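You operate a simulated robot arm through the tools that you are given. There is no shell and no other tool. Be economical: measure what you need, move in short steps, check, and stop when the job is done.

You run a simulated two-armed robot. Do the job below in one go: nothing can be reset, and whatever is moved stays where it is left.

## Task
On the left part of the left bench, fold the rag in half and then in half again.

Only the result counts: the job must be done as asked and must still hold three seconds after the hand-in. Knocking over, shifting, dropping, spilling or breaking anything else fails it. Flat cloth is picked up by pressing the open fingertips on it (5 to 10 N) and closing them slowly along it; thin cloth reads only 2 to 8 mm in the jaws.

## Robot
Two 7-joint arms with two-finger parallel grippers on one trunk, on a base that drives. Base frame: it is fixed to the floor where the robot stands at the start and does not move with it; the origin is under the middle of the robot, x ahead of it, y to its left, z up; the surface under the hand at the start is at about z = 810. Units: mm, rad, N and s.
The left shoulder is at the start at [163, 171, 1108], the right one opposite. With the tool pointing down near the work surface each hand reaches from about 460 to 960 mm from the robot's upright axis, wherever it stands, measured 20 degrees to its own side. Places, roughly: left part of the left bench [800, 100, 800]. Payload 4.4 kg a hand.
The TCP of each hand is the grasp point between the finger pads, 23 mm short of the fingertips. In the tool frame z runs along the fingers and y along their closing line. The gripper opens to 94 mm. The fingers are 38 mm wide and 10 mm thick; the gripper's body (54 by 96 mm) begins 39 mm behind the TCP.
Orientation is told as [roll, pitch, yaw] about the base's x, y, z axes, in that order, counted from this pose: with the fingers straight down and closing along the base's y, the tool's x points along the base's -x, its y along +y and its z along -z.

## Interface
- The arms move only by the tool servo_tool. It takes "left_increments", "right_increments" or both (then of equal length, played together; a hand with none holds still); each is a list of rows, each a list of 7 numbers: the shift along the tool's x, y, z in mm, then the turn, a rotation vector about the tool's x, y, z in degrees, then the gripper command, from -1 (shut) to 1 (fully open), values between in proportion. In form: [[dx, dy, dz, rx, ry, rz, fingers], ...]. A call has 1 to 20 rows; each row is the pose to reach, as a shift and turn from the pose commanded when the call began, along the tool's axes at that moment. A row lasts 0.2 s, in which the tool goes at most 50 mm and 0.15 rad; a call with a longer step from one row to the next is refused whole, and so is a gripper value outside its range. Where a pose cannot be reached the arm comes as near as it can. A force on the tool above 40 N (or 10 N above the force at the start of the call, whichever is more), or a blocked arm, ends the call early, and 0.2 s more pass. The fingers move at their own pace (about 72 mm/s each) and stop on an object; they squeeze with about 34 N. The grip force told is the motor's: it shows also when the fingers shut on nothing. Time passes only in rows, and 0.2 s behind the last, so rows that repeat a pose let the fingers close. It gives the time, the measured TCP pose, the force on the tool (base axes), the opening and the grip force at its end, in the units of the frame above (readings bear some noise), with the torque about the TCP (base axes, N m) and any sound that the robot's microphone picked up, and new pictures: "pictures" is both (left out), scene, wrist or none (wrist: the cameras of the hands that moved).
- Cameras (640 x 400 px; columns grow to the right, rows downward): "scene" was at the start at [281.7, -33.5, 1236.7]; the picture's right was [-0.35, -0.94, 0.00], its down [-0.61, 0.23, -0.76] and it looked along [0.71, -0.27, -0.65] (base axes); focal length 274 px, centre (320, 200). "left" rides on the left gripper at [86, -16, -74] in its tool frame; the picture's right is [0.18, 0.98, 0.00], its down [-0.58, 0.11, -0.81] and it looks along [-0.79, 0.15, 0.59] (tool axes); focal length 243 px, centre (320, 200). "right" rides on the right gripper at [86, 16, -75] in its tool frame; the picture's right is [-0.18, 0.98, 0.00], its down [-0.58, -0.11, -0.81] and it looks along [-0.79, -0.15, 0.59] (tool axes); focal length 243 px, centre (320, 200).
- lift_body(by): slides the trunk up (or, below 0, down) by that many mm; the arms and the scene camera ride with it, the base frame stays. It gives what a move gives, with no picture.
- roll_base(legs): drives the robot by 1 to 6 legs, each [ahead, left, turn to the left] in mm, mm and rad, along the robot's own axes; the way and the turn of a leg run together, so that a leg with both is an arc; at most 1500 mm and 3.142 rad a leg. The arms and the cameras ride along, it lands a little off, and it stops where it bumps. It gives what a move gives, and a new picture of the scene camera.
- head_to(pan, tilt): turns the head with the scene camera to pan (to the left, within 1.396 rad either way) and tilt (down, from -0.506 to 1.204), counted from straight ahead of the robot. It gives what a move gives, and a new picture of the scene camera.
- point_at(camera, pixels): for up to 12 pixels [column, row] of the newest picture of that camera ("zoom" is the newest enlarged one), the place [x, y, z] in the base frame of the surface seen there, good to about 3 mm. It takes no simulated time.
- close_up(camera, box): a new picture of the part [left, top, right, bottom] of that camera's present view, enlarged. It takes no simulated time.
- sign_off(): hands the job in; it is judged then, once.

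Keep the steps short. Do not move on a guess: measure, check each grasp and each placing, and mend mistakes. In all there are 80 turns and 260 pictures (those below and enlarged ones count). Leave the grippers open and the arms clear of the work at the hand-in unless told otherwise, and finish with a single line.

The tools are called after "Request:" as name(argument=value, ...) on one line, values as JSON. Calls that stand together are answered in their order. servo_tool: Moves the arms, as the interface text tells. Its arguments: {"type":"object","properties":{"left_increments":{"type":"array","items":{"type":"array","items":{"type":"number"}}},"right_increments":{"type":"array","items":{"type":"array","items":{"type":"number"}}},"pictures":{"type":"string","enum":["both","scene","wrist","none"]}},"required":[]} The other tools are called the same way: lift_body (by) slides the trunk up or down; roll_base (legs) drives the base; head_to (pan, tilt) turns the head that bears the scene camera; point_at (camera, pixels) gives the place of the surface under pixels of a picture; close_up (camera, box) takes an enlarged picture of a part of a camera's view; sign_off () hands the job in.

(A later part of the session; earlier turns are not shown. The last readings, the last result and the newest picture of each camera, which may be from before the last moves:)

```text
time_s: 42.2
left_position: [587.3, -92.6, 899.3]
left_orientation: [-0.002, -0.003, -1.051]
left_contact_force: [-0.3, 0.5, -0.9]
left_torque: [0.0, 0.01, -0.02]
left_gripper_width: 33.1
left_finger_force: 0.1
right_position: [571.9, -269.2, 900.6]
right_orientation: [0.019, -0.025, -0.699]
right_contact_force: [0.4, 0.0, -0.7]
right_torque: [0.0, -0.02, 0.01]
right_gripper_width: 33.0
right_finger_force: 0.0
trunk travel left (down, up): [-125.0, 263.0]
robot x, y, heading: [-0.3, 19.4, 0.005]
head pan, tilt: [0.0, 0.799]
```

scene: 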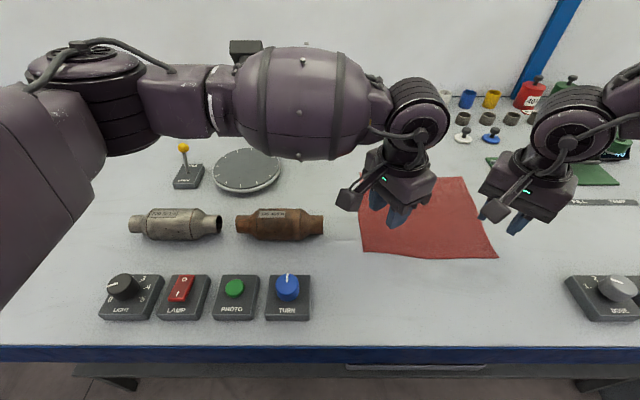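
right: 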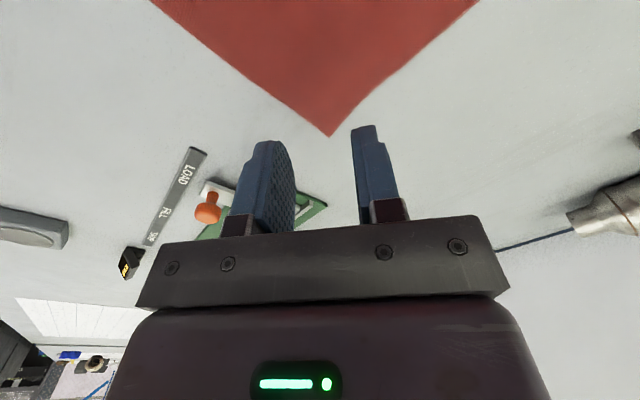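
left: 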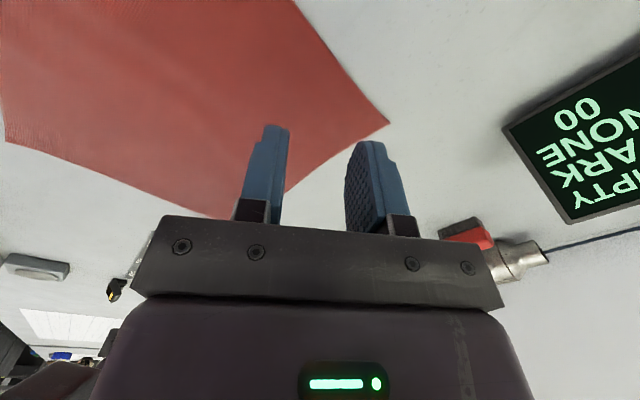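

Both hands are over their corners. I'll re-measure the rag corners from this stance.

Request:
point_at(camera="scene", pixels=[[366, 249], [494, 255], [430, 257], [465, 180], [482, 215], [400, 254], [470, 258]])

Request:
close_up(camera="scene", box=[330, 160, 530, 285])

```text
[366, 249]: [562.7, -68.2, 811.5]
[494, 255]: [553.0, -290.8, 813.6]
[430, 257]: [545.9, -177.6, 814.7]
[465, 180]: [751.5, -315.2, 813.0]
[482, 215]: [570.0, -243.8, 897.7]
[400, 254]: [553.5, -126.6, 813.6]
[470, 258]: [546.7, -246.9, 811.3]
```

```text
3.20 times, centred on (430, 222) of scene
```

zoom: 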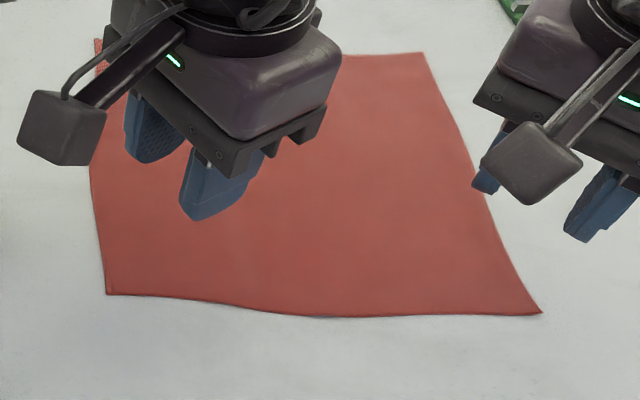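

Corners D (562,-68) and C (550,-292) agree with the plan. I'll lower both to about 839, just above contact, and trim the right hand's tilt.

Request:
servo_tool(left_increments=[[0, 0, 20, 0, 0, 0, -0.3], [0, 0, 40, 0, 0, 0, -0.3], [0, 0, 55, 0, 0, 0, -0.3], [0, 0, 59, 0, 0, 0, -0.3]], right_increments=[[0, 0, 20, 0.5, 0.7, 0, -0.3], [0, 0, 40, 1.1, 1.4, 0, -0.3], [0, 0, 55, 1.1, 1.4, 0, -0.3], [0, 0, 60, 1.1, 1.4, 0, -0.3]])

```text
time_s: 43.2
left_position: [586.9, -92.4, 842.1]
left_orientation: [0.001, -0.001, -1.05]
left_contact_force: [-0.1, -0.2, 0.4]
left_torque: [-0.02, 0.01, 0.0]
left_gripper_width: 32.8
left_finger_force: 0.1
right_position: [572.5, -269.0, 839.0]
right_orientation: [0.0, 0.001, -0.701]
right_contact_force: [-0.2, 0.2, 0.7]
right_torque: [0.02, 0.0, -0.02]
right_gripper_width: 33.0
right_finger_force: 0.0
trunk travel left (down, up): [-125.0, 263.0]
robot x, y, heading: [-2.4, 21.7, 0.004]
head pan, tilt: [0.0, 0.799]
```

scene: 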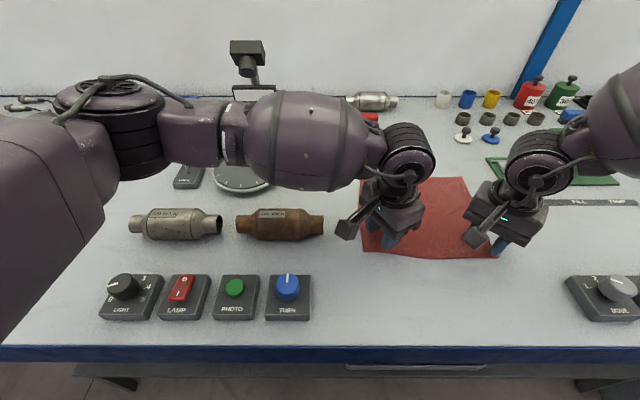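
right: 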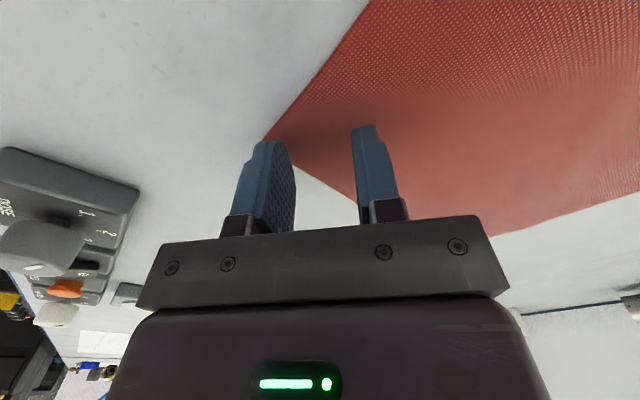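
left: 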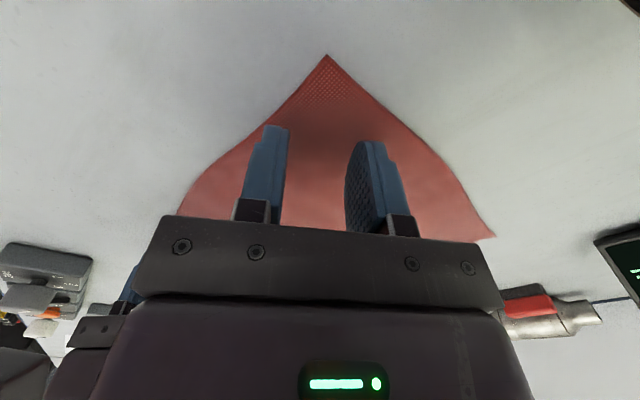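

The fingers hang just above the cloth. I'll press down gently in small steps.

Request:
servo_tool(left_increments=[[0, 0, 3, 0, 0, 0, -0.3], [0, 0, 6, 0, 0, 0, -0.3], [0, 0, 8, 0, 0, 0, -0.3], [0, 0, 9, 0, 0, 0, -0.3]], right_increments=[[0, 0, 2, 0, 0, 0, -0.3], [0, 0, 4, 0, 0, 0, -0.3], [0, 0, 5, 0, 0, 0, -0.3], [0, 0, 6, 0, 0, 0, -0.3]], pictures="none")

```text
time_s: 44.2
left_position: [586.7, -92.4, 834.8]
left_orientation: [0.003, -0.005, -1.049]
left_contact_force: [-0.4, 3.0, 21.6]
left_torque: [0.24, 0.22, -0.04]
left_gripper_width: 33.2
left_finger_force: 0.1
right_position: [572.8, -269.6, 836.8]
right_orientation: [0.002, -0.003, -0.7]
right_contact_force: [0.0, 0.2, -0.1]
right_torque: [0.0, 0.01, 0.01]
right_gripper_width: 32.8
right_finger_force: 0.0
trunk travel left (down, up): [-125.0, 263.0]
robot x, y, heading: [3.3, 19.9, 0.003]
head pan, tilt: [0.0, 0.799]
```

Left reads 21.6 N, which is too hard, and right has no contact. I'll raise left 1 mm and lower right 2 mm.

Request:
servo_tool(left_increments=[[0, 0, -1, 0, 0, 0, -0.3], [0, 0, -1, 0, 0, 0, -0.3]], right_increments=[[0, 0, 1, 0, 0, 0, -0.3], [0, 0, 2.5, 0, 0, 0, -0.3]], pictures="none")

```text
time_s: 44.8
left_position: [585.0, -92.4, 834.1]
left_orientation: [0.001, -0.003, -1.051]
left_contact_force: [3.0, -2.5, 13.7]
left_torque: [0.04, 0.07, 0.02]
left_gripper_width: 32.6
left_finger_force: 0.1
right_position: [572.4, -268.5, 834.8]
right_orientation: [0.001, -0.004, -0.7]
right_contact_force: [-2.6, -2.2, 18.7]
right_torque: [-0.25, 0.33, -0.05]
right_gripper_width: 33.5
right_finger_force: 1.3
trunk travel left (down, up): [-125.0, 263.0]
robot x, y, heading: [-1.0, 17.2, 0.003]
head pan, tilt: [0.0, 0.799]
```

Stiffness is about 8 N per mm. I'll ease left up 0.6 and right 1.3 to get about 8 N, then close slowly.

Request:
servo_tool(left_increments=[[0, 0, -0.6, 0, 0, 0, -0.3], [0, 0, -0.6, 0, 0, 0, -0.38], [0, 0, -0.6, 0, 0, 0, -0.46], [0, 0, -0.6, 0, 0, 0, -0.54], [0, 0, -0.6, 0, 0, 0, -0.62], [0, 0, -0.6, 0, 0, 0, -0.7], [0, 0, -0.6, 0, 0, 0, -0.78], [0, 0, -0.6, 0, 0, 0, -0.86], [0, 0, -0.6, 0, 0, 0, -0.94], [0, 0, -0.6, 0, 0, 0, -1], [0, 0, -0.6, 0, 0, 0, -1]], right_increments=[[0, 0, -1.3, 0, 0, 0, -0.3], [0, 0, -1.3, 0, 0, 0, -0.38], [0, 0, -1.3, 0, 0, 0, -0.46], [0, 0, -1.3, 0, 0, 0, -0.54], [0, 0, -1.3, 0, 0, 0, -0.62], [0, 0, -1.3, 0, 0, 0, -0.7], [0, 0, -1.3, 0, 0, 0, -0.78], [0, 0, -1.3, 0, 0, 0, -0.86], [0, 0, -1.3, 0, 0, 0, -0.94], [0, 0, -1.3, 0, 0, 0, -1], [0, 0, -1.3, 0, 0, 0, -1]])

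```text
time_s: 47.2
left_position: [586.4, -92.4, 833.8]
left_orientation: [-0.001, -0.003, -1.051]
left_contact_force: [-1.8, -10.5, 8.6]
left_torque: [-0.15, 0.1, -0.02]
left_gripper_width: 2.0
left_finger_force: 33.6
right_position: [572.8, -268.5, 835.5]
right_orientation: [0.0, -0.003, -0.698]
right_contact_force: [1.0, 10.6, 18.3]
right_torque: [0.23, 0.1, -0.06]
right_gripper_width: 2.3
right_finger_force: 34.4
trunk travel left (down, up): [-125.0, 263.0]
robot x, y, heading: [2.5, 19.3, 0.002]
head pan, tilt: [0.0, 0.799]
```

scene: 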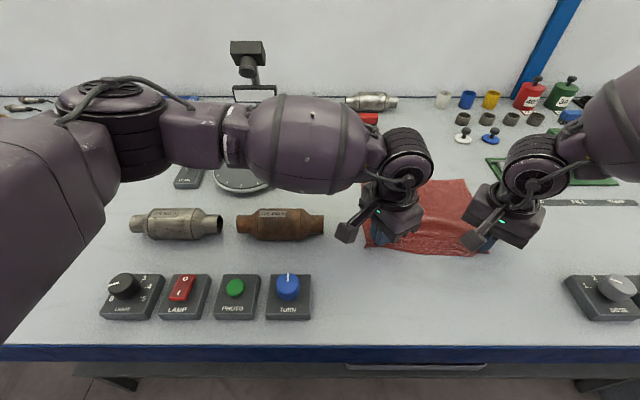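
right: 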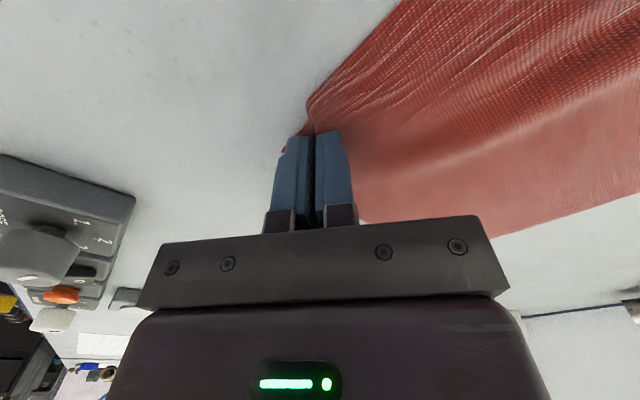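
left: 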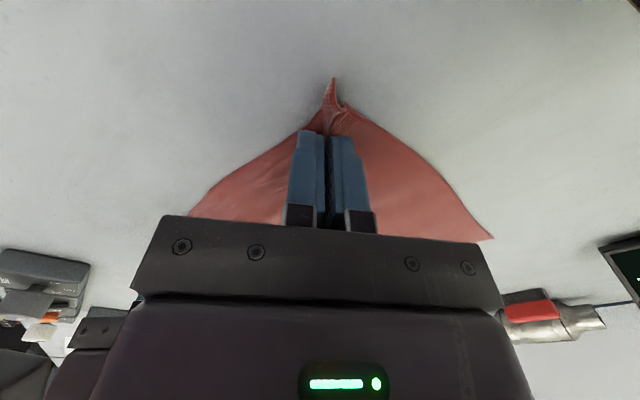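

Both jaws read 2 mm and the cloth is gathered between them. I'll lift both 40 mm straight up and check.

Request:
servo_tool(left_increments=[[0, 0, -10, 0, 0, 0, -1], [0, 0, -25, 0, 0, 0, -1], [0, 0, -40, 0, 0, 0, -1]], right_increments=[[0, 0, -10, 0, 0, 0, -1], [0, 0, -25, 0, 0, 0, -1], [0, 0, -40, 0, 0, 0, -1]])

```text
time_s: 48.0
left_position: [588.5, -91.6, 874.1]
left_orientation: [-0.002, -0.001, -1.051]
left_contact_force: [-2.5, -12.3, 0.2]
left_torque: [-0.29, 0.02, -0.03]
left_gripper_width: 2.2
left_finger_force: 34.5
right_position: [573.4, -268.8, 874.1]
right_orientation: [0.001, -0.001, -0.699]
right_contact_force: [2.5, 12.9, -0.7]
right_torque: [0.29, -0.06, -0.04]
right_gripper_width: 2.0
right_finger_force: 34.4
trunk travel left (down, up): [-125.0, 263.0]
robot x, y, heading: [-2.7, 19.3, 0.001]
head pan, tilt: [0.0, 0.799]
```

scene: 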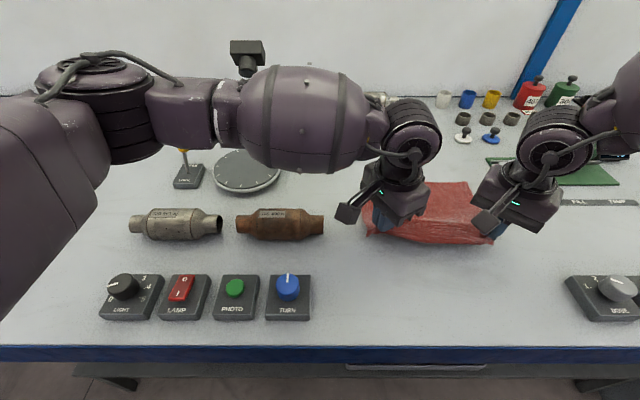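
right: 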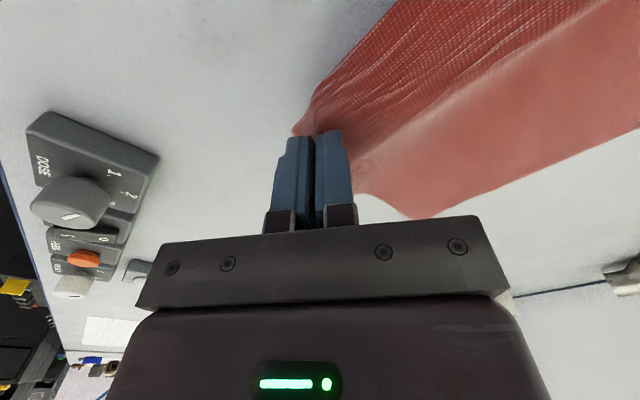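
left: 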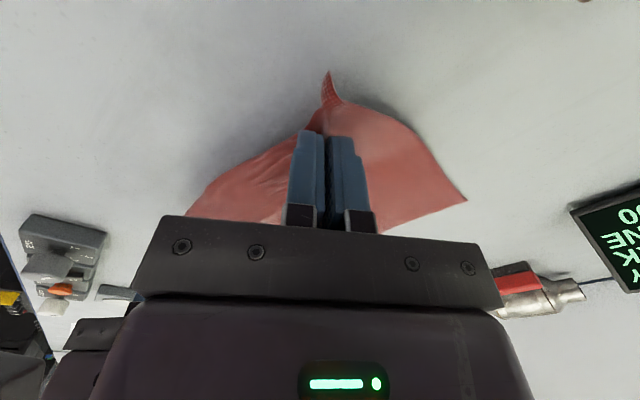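

The cloth is held taut across the hands, at about 12 N sideways. I'll bring the hands 8 mm closer each and carry the edge over the fold line at x≈660, keeping it low.

Request:
servo_tool(left_increments=[[-5, 3, -2, 0, 0, 0, -1], [-9.3, 6.2, -5, 0, 0, 0, -1], [-15, 14, -7, 0, 0, 0, -1], [-21.9, 22, -8, 0, 0, 0, -1], [-27, 31, -9, 0, 0, 0, -1], [-31.8, 39.4, -10, 0, 0, 0, -1], [-37, 48, -10, 0, 0, 0, -1], [-41.8, 56.7, -10, 0, 0, 0, -1], [-47, 65, -8, 0, 0, 0, -1], [-51.7, 74, -5, 0, 0, 0, -1]], right_increments=[[-3, 6, -2, 0, 0, 0, -1], [-6, 11.5, -5, 0, 0, 0, -1], [-12, 19, -7, 0, 0, 0, -1], [-19.3, 26.7, -8, 0, 0, 0, -1], [-27, 33, -9, 0, 0, 0, -1], [-34.6, 39.6, -10, 0, 0, 0, -1], [-42, 46, -10, 0, 0, 0, -1], [-49.9, 52.5, -10, 0, 0, 0, -1], [-58, 58, -8, 0, 0, 0, -1], [-66.5, 63.8, -5, 0, 0, 0, -1]])

```text
time_s: 50.2
left_position: [678.4, -100.7, 877.5]
left_orientation: [-0.003, -0.001, -1.049]
left_contact_force: [-1.4, 0.3, -0.2]
left_torque: [0.03, 0.06, -0.02]
left_gripper_width: 1.9
left_finger_force: 34.4
right_position: [665.4, -263.3, 877.6]
right_orientation: [-0.001, 0.003, -0.7]
right_contact_force: [0.0, -0.2, -0.5]
right_torque: [-0.01, 0.05, 0.02]
right_gripper_width: 2.0
right_finger_force: 33.9
trunk travel left (down, up): [-125.0, 263.0]
robot x, y, heading: [4.3, 16.6, 0.008]
head pan, tilt: [0.0, 0.799]
```

scene: 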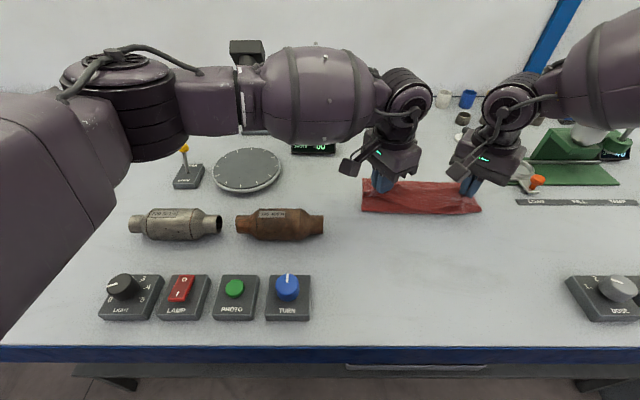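
right: 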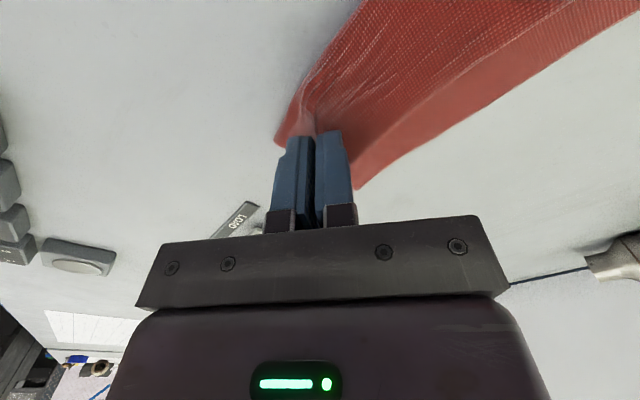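
left: 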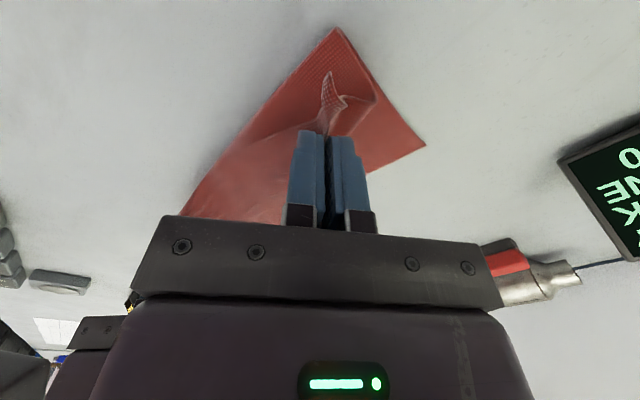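

The fold is forming nicely. I'll measure the crease along row ~211 and look closer.

Request:
close_up(camera="scene", box=[330, 140, 510, 253])

Request:
point_at(camera="scene", pixels=[[364, 208], [420, 211], [478, 209], [420, 188], [363, 186]])

```text
3.54 times, centred on (420, 196) of scene
```

zoom: 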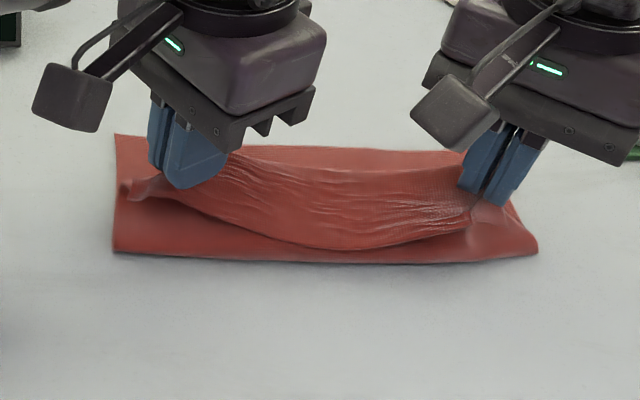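

```text
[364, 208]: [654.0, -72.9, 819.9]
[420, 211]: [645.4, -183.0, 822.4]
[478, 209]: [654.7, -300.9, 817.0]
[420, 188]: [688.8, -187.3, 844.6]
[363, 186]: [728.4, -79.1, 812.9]
```

The crease runs at x≈650, level across. I'll carry on to the far edge, left to x 727 and right to x 722, and lower.

Request:
servo_tool(left_increments=[[-5, 8.7, 5, 0, 0, 0, -1], [-10, 17.3, 10, 0, 0, 0, -1], [-13, 24, 13, 0, 0, 0, -1], [-16.6, 30.8, 17, 0, 0, 0, -1], [-20, 37, 21, 0, 0, 0, -1], [-23.2, 44.3, 25, 0, 0, 0, -1], [-22.3, 44.8, 36, 0, 0, 0, -1], [-22.3, 44.8, 36, 0, 0, 0, -1]], right_increments=[[-8.6, 5.3, 5, 0, 0, 0, -1], [-17.2, 10.6, 10, 0, 0, 0, -1], [-25, 15, 13, 0, 0, 0, -1], [-32.9, 19.9, 17, 0, 0, 0, -1], [-42, 25, 21, 0, 0, 0, -1], [-50.2, 30.5, 25, 0, 0, 0, -1], [-50.2, 30.5, 36, 0, 0, 0, -1], [-50.2, 30.5, 36, 0, 0, 0, -1]])

```text
time_s: 52.0
left_position: [719.0, -99.0, 856.4]
left_orientation: [-0.001, -0.003, -1.051]
left_contact_force: [-2.3, -21.3, -0.8]
left_torque: [-0.5, 0.05, -0.07]
left_gripper_width: 2.5
left_finger_force: 33.4
left hand out of reach, approached as far as the arm can: row 6, 7, 8
right_position: [706.3, -282.3, 855.8]
right_orientation: [0.002, 0.001, -0.698]
right_contact_force: [1.7, 21.7, 0.1]
right_torque: [0.57, -0.03, -0.03]
right_gripper_width: 2.3
right_finger_force: 34.2
right hand out of reach, approached as far as the arm can: row 5, 6, 7, 8
trunk travel left (down, up): [-125.0, 263.0]
robot x, y, heading: [-1.1, 17.9, 0.006]
head pan, tilt: [0.0, 0.799]
```

scene: 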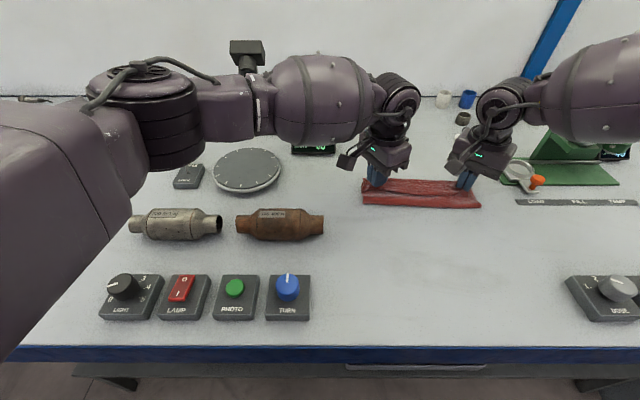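
right: 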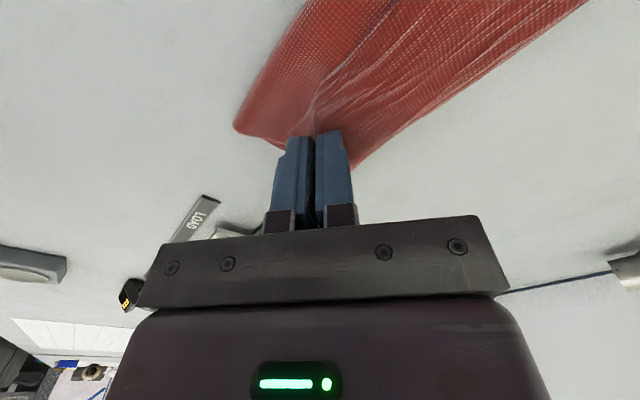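
left: 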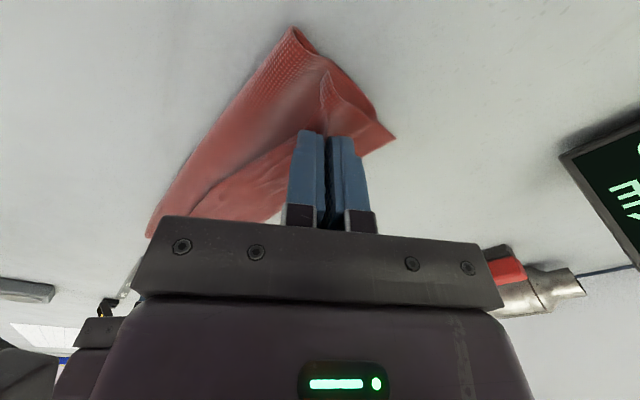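

Both arms stop at their limits, and right drifted outward so the cloth is pulled with 21 N. I'll move the right hand 9 mm back inward to ease it.

Request:
servo_tool(right_increments=[[3, 3.5, 0, 0, 0, 0, -1], [6, 7, 0, 0, 0, 0, -1]], pictures="none")

Request:
close_up(camera="scene", box=[330, 140, 510, 253])

Request:
point_at(camera="scene", pixels=[[364, 203], [420, 206], [478, 206], [363, 182], [420, 190]])

```text
time_s: 52.6
left_position: [719.7, -97.9, 855.7]
left_orientation: [-0.003, -0.002, -1.049]
left_contact_force: [-2.4, -16.6, 0.1]
left_torque: [-0.4, 0.08, -0.08]
left_gripper_width: 2.0
left_finger_force: 34.1
right_position: [703.0, -277.7, 856.2]
right_orientation: [0.0, 0.001, -0.699]
right_contact_force: [2.3, 16.8, -0.2]
right_torque: [0.37, -0.06, -0.04]
right_gripper_width: 2.2
right_finger_force: 34.1
right hand out of reach, approached as far as the arm can: row 2
trunk travel left (down, up): [-125.0, 263.0]
robot x, y, heading: [0.4, 16.4, 0.007]
head pan, tilt: [0.0, 0.799]
```

```text
3.54 times, centred on (420, 196) of scene
```

zoom: 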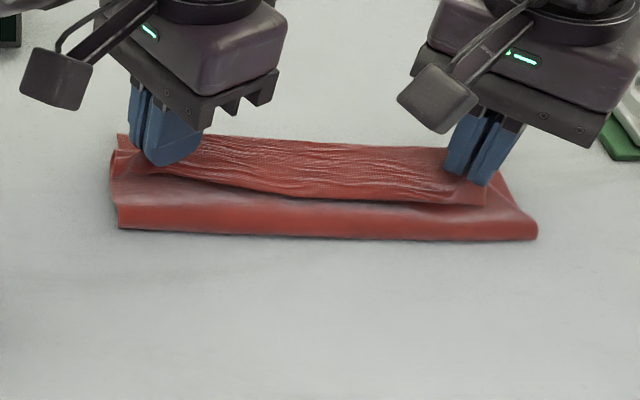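

```text
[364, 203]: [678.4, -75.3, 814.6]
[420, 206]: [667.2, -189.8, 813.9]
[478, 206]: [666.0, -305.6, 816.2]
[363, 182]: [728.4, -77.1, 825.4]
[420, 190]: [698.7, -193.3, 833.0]
```

There is still 17 N of pull. I'll ease both hands inward about 6 mm more, then lower the whole trunk to set the edge down.

Request:
servo_tool(left_increments=[[-2, -1, 0, 0, 0, 0, -1], [-4.3, -2.5, 0, 0, 0, 0, -1]], right_increments=[[3.5, 1, 0, 0, 0, 0, -1], [7, 2, 0, 0, 0, 0, -1]], pictures="none")

Request:
lift_body(by=-14)

Request:
close_up(camera="scene", box=[330, 120, 510, 233])

Request:
close_up(camera="left", box=[100, 0, 500, 250])

```text
time_s: 53.2
left_position: [720.6, -102.5, 854.1]
left_orientation: [0.0, -0.001, -1.047]
left_contact_force: [-0.2, -1.6, -0.4]
left_torque: [-0.05, 0.01, -0.04]
left_gripper_width: 2.2
left_finger_force: 34.0
right_position: [698.0, -274.8, 854.5]
right_orientation: [-0.004, -0.002, -0.702]
right_contact_force: [0.2, 1.1, -0.4]
right_torque: [0.07, -0.02, -0.05]
right_gripper_width: 2.1
right_finger_force: 33.9
trunk travel left (down, up): [-125.0, 263.0]
robot x, y, heading: [2.2, 19.1, 0.006]
head pan, tilt: [0.0, 0.799]
```

```text
time_s: 53.9
left_position: [718.1, -105.0, 841.1]
left_orientation: [0.001, -0.002, -1.05]
left_contact_force: [0.3, 0.1, 0.1]
left_torque: [0.01, -0.02, -0.02]
left_gripper_width: 2.2
left_finger_force: 33.7
right_position: [698.9, -270.8, 842.3]
right_orientation: [-0.001, 0.0, -0.701]
right_contact_force: [1.2, 0.9, 0.8]
right_torque: [0.0, -0.03, 0.0]
right_gripper_width: 1.9
right_finger_force: 34.4
trunk travel left (down, up): [-111.0, 277.0]
robot x, y, heading: [1.9, 17.2, -0.001]
head pan, tilt: [0.0, 0.799]
```

```text
3.54 times, centred on (420, 176) of scene
```

zoom: 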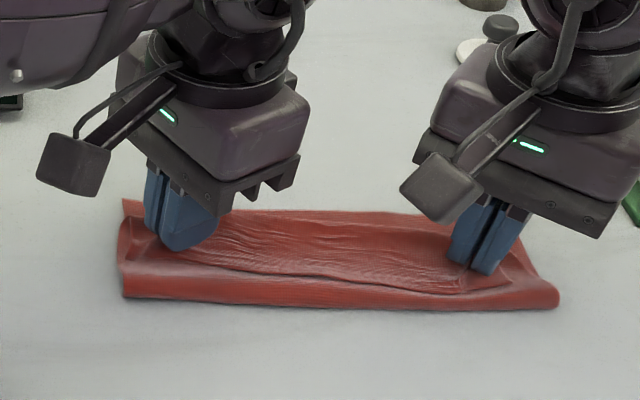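

```text
1.60 times, centred on (300, 125) of left
```

zoom: 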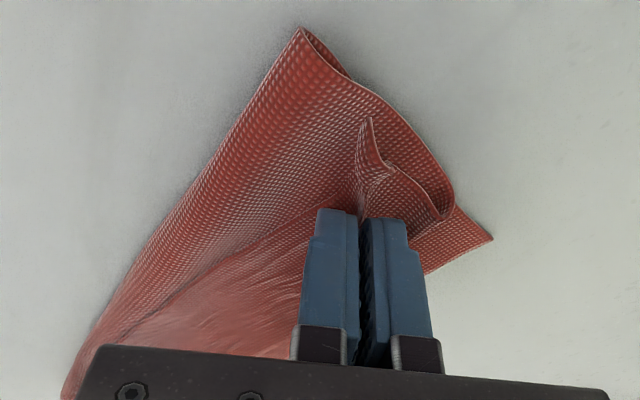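

The flap lies near the far edge, but the right hand is about 20 mm short. I'll drive forward 15 mm to carry both on.

Request:
roll_base(legs=[[15, 0, 0]])

Request:
close_up(camera="scene", box=[330, 120, 510, 233])

Request:
close_up(camera="right", box=[140, 0, 540, 250])

```text
time_s: 54.6
left_position: [733.1, -104.9, 841.1]
left_orientation: [-0.001, -0.001, -1.051]
left_contact_force: [-0.2, -0.1, 0.2]
left_torque: [0.01, -0.01, 0.01]
left_gripper_width: 2.2
left_finger_force: 34.3
right_position: [713.2, -270.1, 843.2]
right_orientation: [0.0, 0.001, -0.699]
right_contact_force: [0.1, -0.5, -1.0]
right_torque: [0.0, 0.02, 0.02]
right_gripper_width: 1.7
right_finger_force: 33.6
trunk travel left (down, up): [-111.0, 277.0]
robot x, y, heading: [15.7, 17.1, 0.003]
head pan, tilt: [0.0, 0.799]
```

scene: 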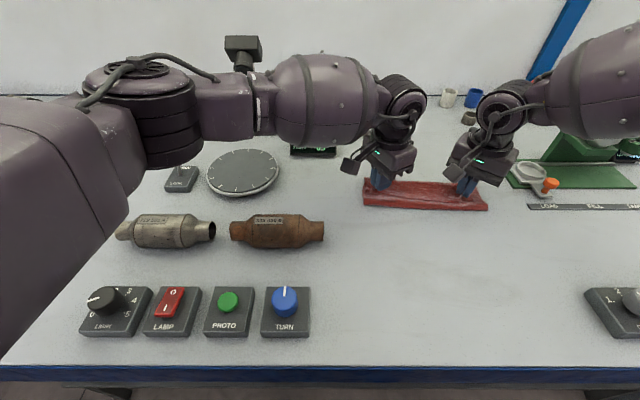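

```text
3.54 times, centred on (420, 176) of scene
```

zoom: 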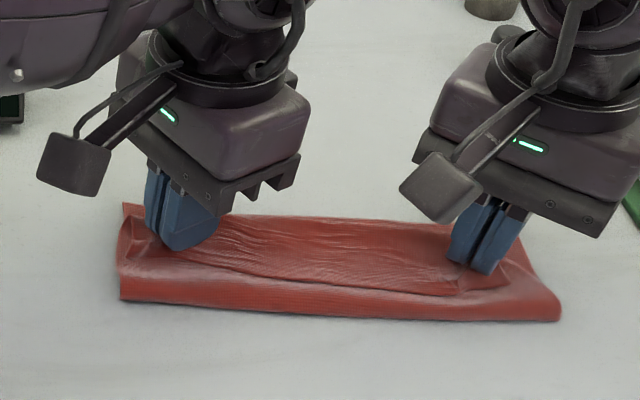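

```text
1.60 times, centred on (340, 125) of right
```

zoom: 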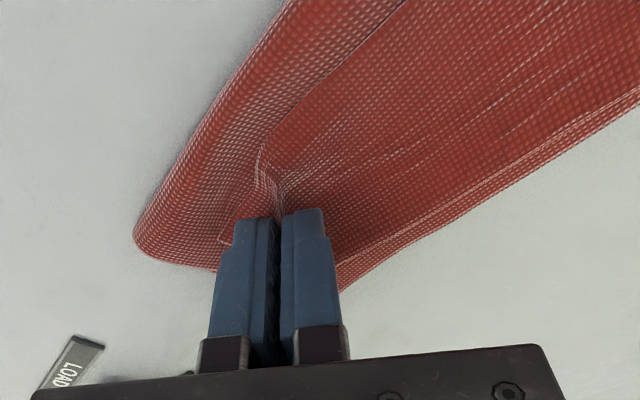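

The right hand is now at x 713 and the left at 733. I'll open the fingers slowly and lift away a little.

Request:
servo_tool(left_increments=[[0, 0, 0, 0, 0, 0, -0.85], [0, 0, 0, 0, 0, 0, -0.7], [0, 0, 0, 0, 0, 0, -0.55], [0, 0, 0, 0, 0, 0, -0.55], [0, 0, -10, 0, 0, 0, -0.55], [0, 0, -30, 0, 0, 0, -0.55], [0, 0, -50, 0, 0, 0, -0.55]], right_increments=[[0, 0, 0, 0, 0, 0, -0.85], [0, 0, 0, 0, 0, 0, -0.7], [0, 0, 0, 0, 0, 0, -0.55], [0, 0, 0, 0, 0, 0, -0.55], [0, 0, -10, 0, 0, 0, -0.55], [0, 0, -30, 0, 0, 0, -0.55], [0, 0, -50, 0, 0, 0, -0.55]])

Request:
close_up(camera="scene", box=[330, 120, 510, 233])

```text
time_s: 56.2
left_position: [733.1, -105.3, 894.1]
left_orientation: [0.0, -0.004, -1.051]
left_contact_force: [-0.3, 0.9, 0.5]
left_torque: [0.0, -0.04, -0.01]
left_gripper_width: 21.3
left_finger_force: 0.0
right_position: [711.8, -269.6, 894.4]
right_orientation: [0.001, -0.001, -0.7]
right_contact_force: [0.3, -0.2, -0.4]
right_torque: [-0.06, 0.0, 0.03]
right_gripper_width: 21.0
right_finger_force: 0.1
trunk travel left (down, up): [-111.0, 277.0]
robot x, y, heading: [17.4, 17.2, 0.004]
head pan, tilt: [0.0, 0.799]
```

scene: 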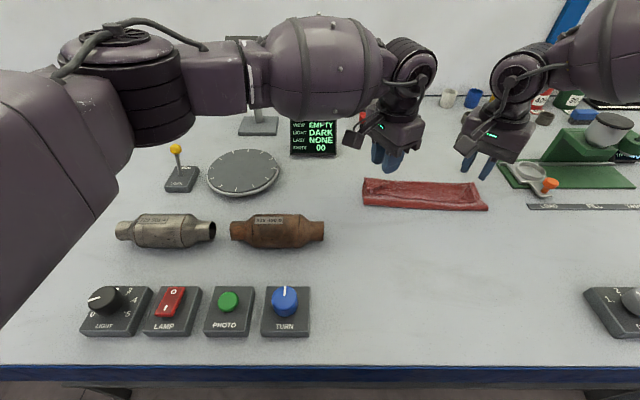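
right: 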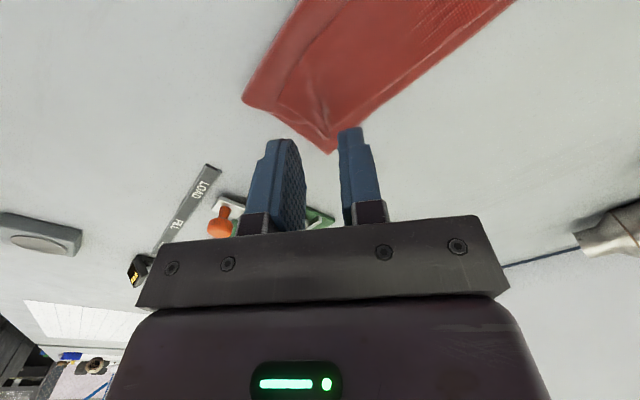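
left: 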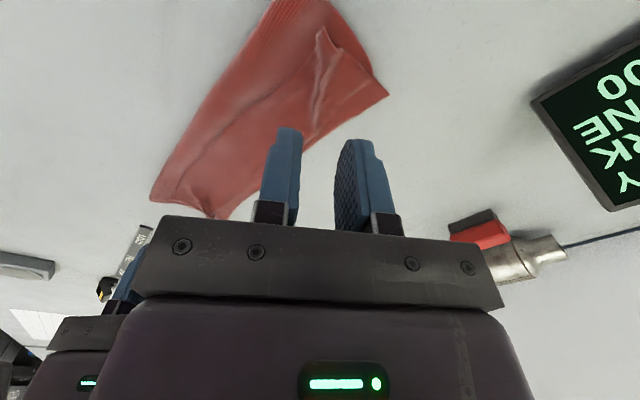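

```text
3.54 times, centred on (420, 176) of scene
```

zoom: 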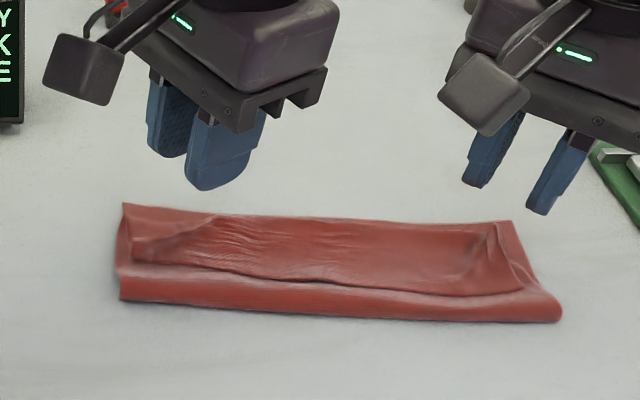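

The flap is over, but a strip along its free edge lies turned back toward the robot (the inner line from about (369,193) to (478,202)). I'll measure it.

Request:
point_at(camera="zoom", pixels=[[123, 207], [330, 220], [510, 224], [120, 296], [340, 312], [558, 318], [137, 258], [330, 283], [520, 290], [140, 240], [215, 218], [490, 230]])

Request:
close_up(camera="scene", box=[355, 165, 495, 220])

Request:
close_up(camera="left", box=[120, 0, 420, 190])

Request:
close_up(camera="right", box=[220, 0, 540, 180])

```text
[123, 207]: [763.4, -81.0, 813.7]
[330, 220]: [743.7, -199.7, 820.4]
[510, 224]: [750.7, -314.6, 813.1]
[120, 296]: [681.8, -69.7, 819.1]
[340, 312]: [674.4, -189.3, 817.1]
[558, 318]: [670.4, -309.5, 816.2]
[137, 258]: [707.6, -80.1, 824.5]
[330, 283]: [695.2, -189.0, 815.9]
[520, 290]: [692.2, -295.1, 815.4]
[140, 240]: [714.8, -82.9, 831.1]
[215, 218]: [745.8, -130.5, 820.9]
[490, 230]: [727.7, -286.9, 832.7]
```

```text
4.57 times, centred on (425, 192) of scene
```

zoom: 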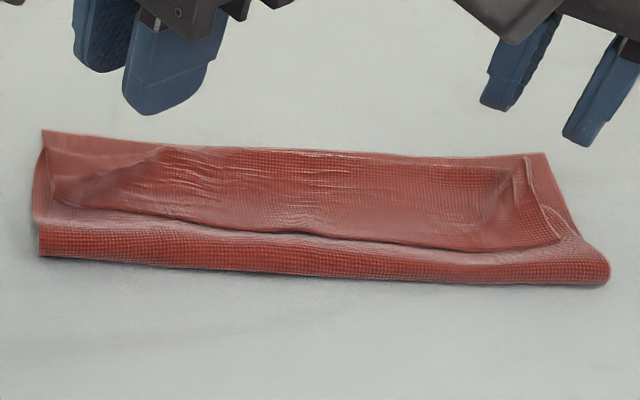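

```text
2.11 times, centred on (270, 95) of left
```

zoom: 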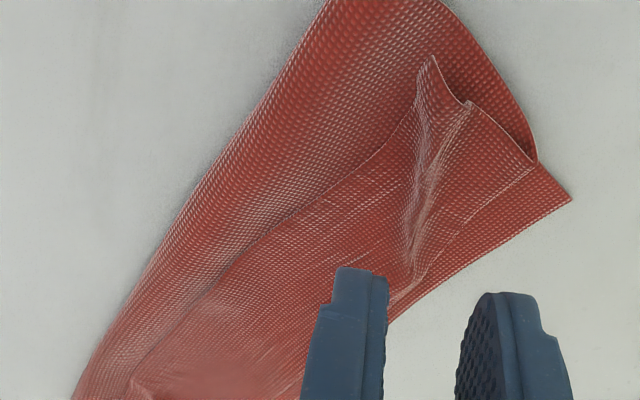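

```text
2.00 times, centred on (380, 90) of right
```

zoom: 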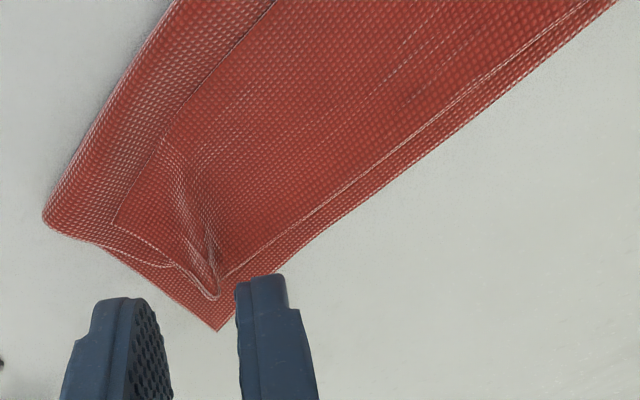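

The strip from x≈695 to 740 is turned back, and the far edge of the lower layer is at x≈763 left and 751 right. I need to unroll the strip forward, which takes more forward reach, so I'll raise the hands 20 mm and drive ahead 45 mm.

Request:
servo_tool(left_increments=[[10, -17, -20, 0, 0, 0, -1], [20, -35, -20, 0, 0, 0, -1], [20, -35, -20, 0, 0, 0, -1]], right_increments=[[15, -13, -20, 0, 0, 0, -1], [30, -26, -20, 0, 0, 0, -1], [30, -26, -20, 0, 0, 0, -1]], pictures="none")

Request:
roll_base(legs=[[45, 0, 0]])

```text
time_s: 57.0
left_position: [692.9, -103.6, 912.1]
left_orientation: [-0.001, -0.002, -1.048]
left_contact_force: [0.2, 0.3, 0.1]
left_torque: [0.04, 0.01, 0.0]
left_gripper_width: 0.1
left_finger_force: 33.8
right_position: [670.6, -271.1, 914.0]
right_orientation: [0.001, 0.0, -0.701]
right_contact_force: [-0.7, -0.7, 0.7]
right_torque: [-0.02, 0.03, -0.03]
right_gripper_width: 0.1
right_finger_force: 34.0
trunk travel left (down, up): [-111.0, 277.0]
robot x, y, heading: [13.5, 18.1, 0.001]
head pan, tilt: [0.0, 0.799]
```

```text
time_s: 57.9
left_position: [736.7, -104.6, 911.4]
left_orientation: [-0.001, -0.002, -1.05]
left_contact_force: [-0.3, 0.2, -1.2]
left_torque: [-0.03, 0.0, -0.01]
left_gripper_width: 0.1
left_finger_force: 34.6
right_position: [715.3, -272.1, 915.3]
right_orientation: [-0.001, -0.001, -0.701]
right_contact_force: [0.5, -0.8, -0.3]
right_torque: [-0.02, 0.03, 0.02]
right_gripper_width: 0.1
right_finger_force: 34.0
trunk travel left (down, up): [-111.0, 277.0]
robot x, y, heading: [57.8, 20.8, 0.002]
head pan, tilt: [0.0, 0.799]
```

scene: 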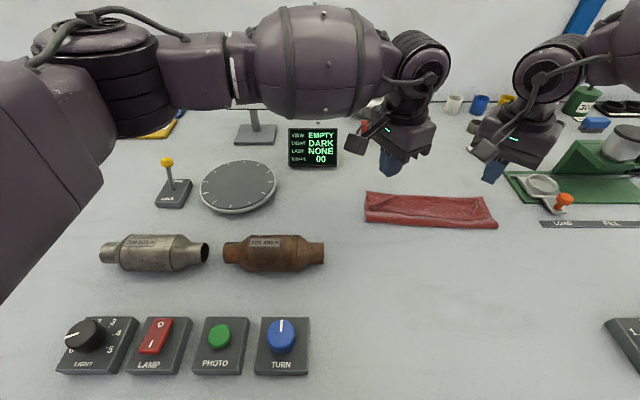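

Driving forward works freely. Now I'll lower the closed fingertips onto the turned-back strip, left at (718,-120) and right at (714,-252), stopping just above it.

Request:
servo_tool(left_increments=[[-3.5, -24, 20, 0, 0, 0, -1], [-3.5, -24, 45, 0, 0, 0, -1], [-3.5, -24, 64, 0, 0, 0, -1], [-3.5, -24, 66, 0, 0, 0, -1]], right_increments=[[13.6, 14.7, 20, 0, 0, 0, -1], [13.6, 14.7, 45, 0, 0, 0, -1], [13.6, 14.7, 66, 0, 0, 0, -1], [13.6, 14.7, 70, 0, 0, 0, -1]], pictures="scene")

Request:
close_up(camera="scene", box=[345, 140, 525, 253])

```text
time_s: 58.9
left_position: [717.5, -119.6, 845.7]
left_orientation: [-0.002, -0.002, -1.051]
left_contact_force: [0.0, -0.1, -0.1]
left_torque: [-0.05, 0.02, -0.02]
left_gripper_width: 0.0
left_finger_force: 33.8
right_position: [713.9, -252.9, 843.9]
right_orientation: [-0.001, 0.001, -0.7]
right_contact_force: [0.3, 0.0, 0.6]
right_torque: [0.01, -0.02, 0.01]
right_gripper_width: 0.2
right_finger_force: 34.1
trunk travel left (down, up): [-111.0, 277.0]
robot x, y, heading: [60.3, 20.8, -0.003]
head pan, tilt: [0.0, 0.799]
```

scene: 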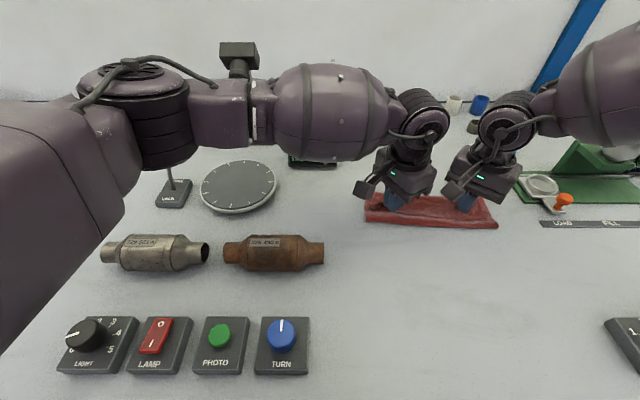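

```text
3.54 times, centred on (435, 196) of scene
```

zoom: 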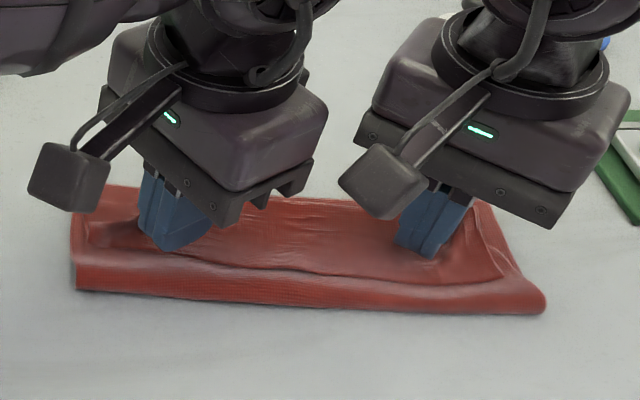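

Fingertips are just above the strip. I'll press lightly in steps.

Request:
servo_tool(left_increments=[[0, 0, 2, 0, 0, 0, -1], [0, 0, 4, 0, 0, 0, -1], [0, 0, 5, 0, 0, 0, -1]], right_increments=[[0, 0, 2, 0, 0, 0, -1], [0, 0, 4, 0, 0, 0, -1], [0, 0, 5, 0, 0, 0, -1]], pictures="none")

```text
time_s: 59.7
left_position: [718.0, -119.8, 839.6]
left_orientation: [-0.002, -0.002, -1.051]
left_contact_force: [-0.2, -0.6, 0.6]
left_torque: [0.02, -0.02, 0.01]
left_gripper_width: 0.0
left_finger_force: 34.3
right_position: [714.7, -252.0, 839.7]
right_orientation: [-0.002, 0.0, -0.7]
right_contact_force: [0.5, 0.4, 0.5]
right_torque: [-0.03, 0.0, 0.03]
right_gripper_width: 0.2
right_finger_force: 34.5
trunk travel left (down, up): [-111.0, 277.0]
robot x, y, heading: [58.8, 19.7, 0.005]
head pan, tilt: [0.0, 0.799]
```

No contact yet. I'll lower 2.5 mm more and begin a short 10 mm forward drag as a test.

Request:
servo_tool(left_increments=[[0, 0, 1.5, 0, 0, 0, -1], [0, 0, 2.5, 0, 0, 0, -1], [-2.5, 4.3, 2.5, 0, 0, 0, -1], [-5, 8.7, 2.5, 0, 0, 0, -1]], right_increments=[[0, 0, 1.5, 0, 0, 0, -1], [0, 0, 2.5, 0, 0, 0, -1], [-3.8, 3.2, 2.5, 0, 0, 0, -1], [-7.6, 6.4, 2.5, 0, 0, 0, -1]], pictures="scene")

Request:
close_up(camera="scene", box=[345, 140, 525, 253])

```text
time_s: 60.7
left_position: [727.2, -120.6, 837.6]
left_orientation: [-0.001, -0.001, -1.051]
left_contact_force: [-0.7, 0.1, -0.8]
left_torque: [0.01, 0.01, -0.02]
left_gripper_width: 0.0
left_finger_force: 34.0
right_position: [723.5, -253.5, 836.4]
right_orientation: [0.0, 0.0, -0.7]
right_contact_force: [-0.9, 0.3, 0.1]
right_torque: [-0.03, 0.02, 0.02]
right_gripper_width: 0.0
right_finger_force: 33.9
trunk travel left (down, up): [-111.0, 277.0]
robot x, y, heading: [58.3, 18.7, 0.003]
head pan, tilt: [0.0, 0.799]
```

scene: 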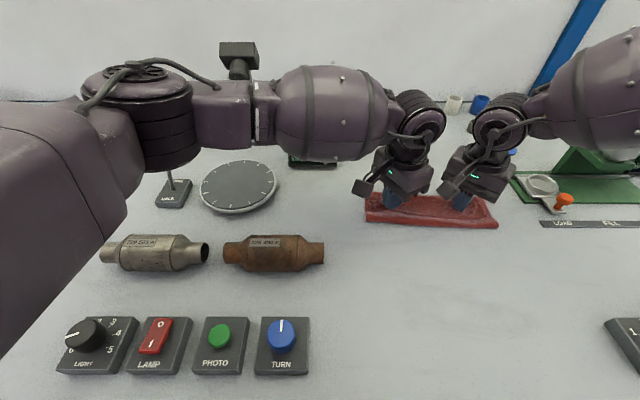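

```text
3.54 times, centred on (435, 196) of scene
```

zoom: 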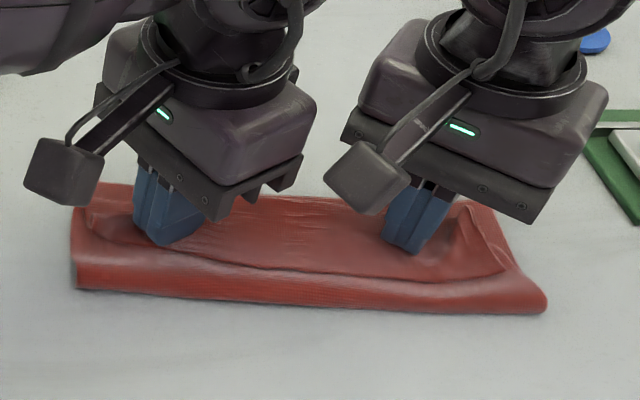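

Still no pressing force. I'll go back 15 mm, press 2.5 mm lower and read the force.

Request:
servo_tool(left_increments=[[5, -8.7, -2, 0, 0, 0, -1], [7.5, -13, 0, 0, 0, 0, -1], [7.5, -13, 1.5, 0, 0, 0, -1], [7.5, -13, 2.5, 0, 0, 0, -1]], right_increments=[[7.6, -6.4, -2, 0, 0, 0, -1], [11.5, -9.6, 0, 0, 0, 0, -1], [11.5, -9.6, 1, 0, 0, 0, -1], [11.5, -9.6, 2, 0, 0, 0, -1]], pictures="none")

```text
time_s: 61.7
left_position: [711.8, -119.5, 836.9]
left_orientation: [0.001, -0.002, -1.05]
left_contact_force: [0.2, -0.2, -0.2]
left_torque: [-0.03, 0.0, 0.05]
left_gripper_width: 0.0
left_finger_force: 34.2
right_position: [709.0, -250.6, 836.0]
right_orientation: [0.002, 0.001, -0.701]
right_contact_force: [0.3, -0.1, 2.9]
right_torque: [-0.03, 0.01, 0.03]
right_gripper_width: 0.1
right_finger_force: 34.3
trunk travel left (down, up): [-111.0, 277.0]
robot x, y, heading: [62.1, 19.6, 0.004]
head pan, tilt: [0.0, 0.799]
```

Right is touching at 2.9 N. I'll lower left 1.5 mm and right 0.4 mm, then drag both forward 40 mm slowly.

Request:
servo_tool(left_increments=[[0, 0, 1, 0, 0, 0, -1], [0, 0, 1.6, 0, 0, 0, -1], [-2.5, 4.3, 1.6, 0, 0, 0, -1], [-5, 8.7, 1.6, 0, 0, 0, -1], [-7.5, 13, 1.6, 0, 0, 0, -1], [-10, 17.3, 1.6, 0, 0, 0, -1], [-12.5, 21.7, 1.6, 0, 0, 0, -1], [-15, 26, 1.6, 0, 0, 0, -1]], right_increments=[[0, 0, 0.2, 0, 0, 0, -1], [0, 0, 0.4, 0, 0, 0, -1], [-3.8, 3.2, 0.4, 0, 0, 0, -1], [-7.6, 6.4, 0.4, 0, 0, 0, -1], [-11.5, 9.7, 0.4, 0, 0, 0, -1], [-15.3, 12.9, 0.4, 0, 0, 0, -1], [-19.1, 16.1, 0.4, 0, 0, 0, -1], [-23, 19.3, 0.4, 0, 0, 0, -1]], pictures="none")

Request:
close_up(camera="scene", box=[345, 140, 525, 253])

```text
time_s: 63.5
left_position: [741.8, -117.8, 836.0]
left_orientation: [0.0, -0.004, -1.051]
left_contact_force: [-1.4, -1.0, 5.1]
left_torque: [-0.05, -0.02, -0.02]
left_gripper_width: 0.1
left_finger_force: 33.8
right_position: [738.6, -250.4, 836.4]
right_orientation: [-0.001, 0.001, -0.699]
right_contact_force: [-1.1, 0.9, 2.5]
right_torque: [0.06, 0.06, -0.01]
right_gripper_width: 0.0
right_finger_force: 33.8
trunk travel left (down, up): [-111.0, 277.0]
robot x, y, heading: [59.7, 17.3, 0.003]
head pan, tilt: [0.0, 0.799]
```

```text
3.54 times, centred on (435, 196) of scene
```

zoom: 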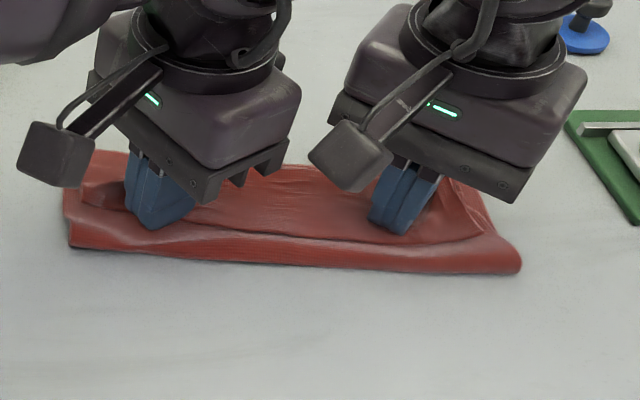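

The whole rag slid forward with the fingers instead of unrolling. Better to pinch the strip close to its own edge and carry that over. I'll raise the hands and re-measure.

Request:
servo_tool(left_increments=[[0, 0, -25, 0, 0, 0, -1], [20, -35, -60, 0, 0, 0, -1], [35, -60, -75, 0, 0, 0, -0.7], [50, -86, -75, 0, 0, 0, -0.7]], right_increments=[[0, 0, -25, 0, 0, 0, -1], [30, -26, -60, 0, 0, 0, -1], [54, -45, -75, 0, 0, 0, -0.7], [77, -64, -75, 0, 0, 0, -0.7]], pictures="scene")

Request:
close_up(camera="scene", box=[345, 140, 525, 253])

```text
refused: row 2 steps farther than a row can; nothing moved
```

```text
3.54 times, centred on (435, 196) of scene
```

zoom: 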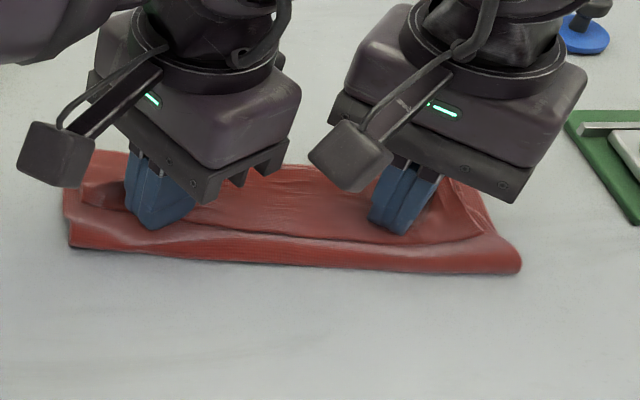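

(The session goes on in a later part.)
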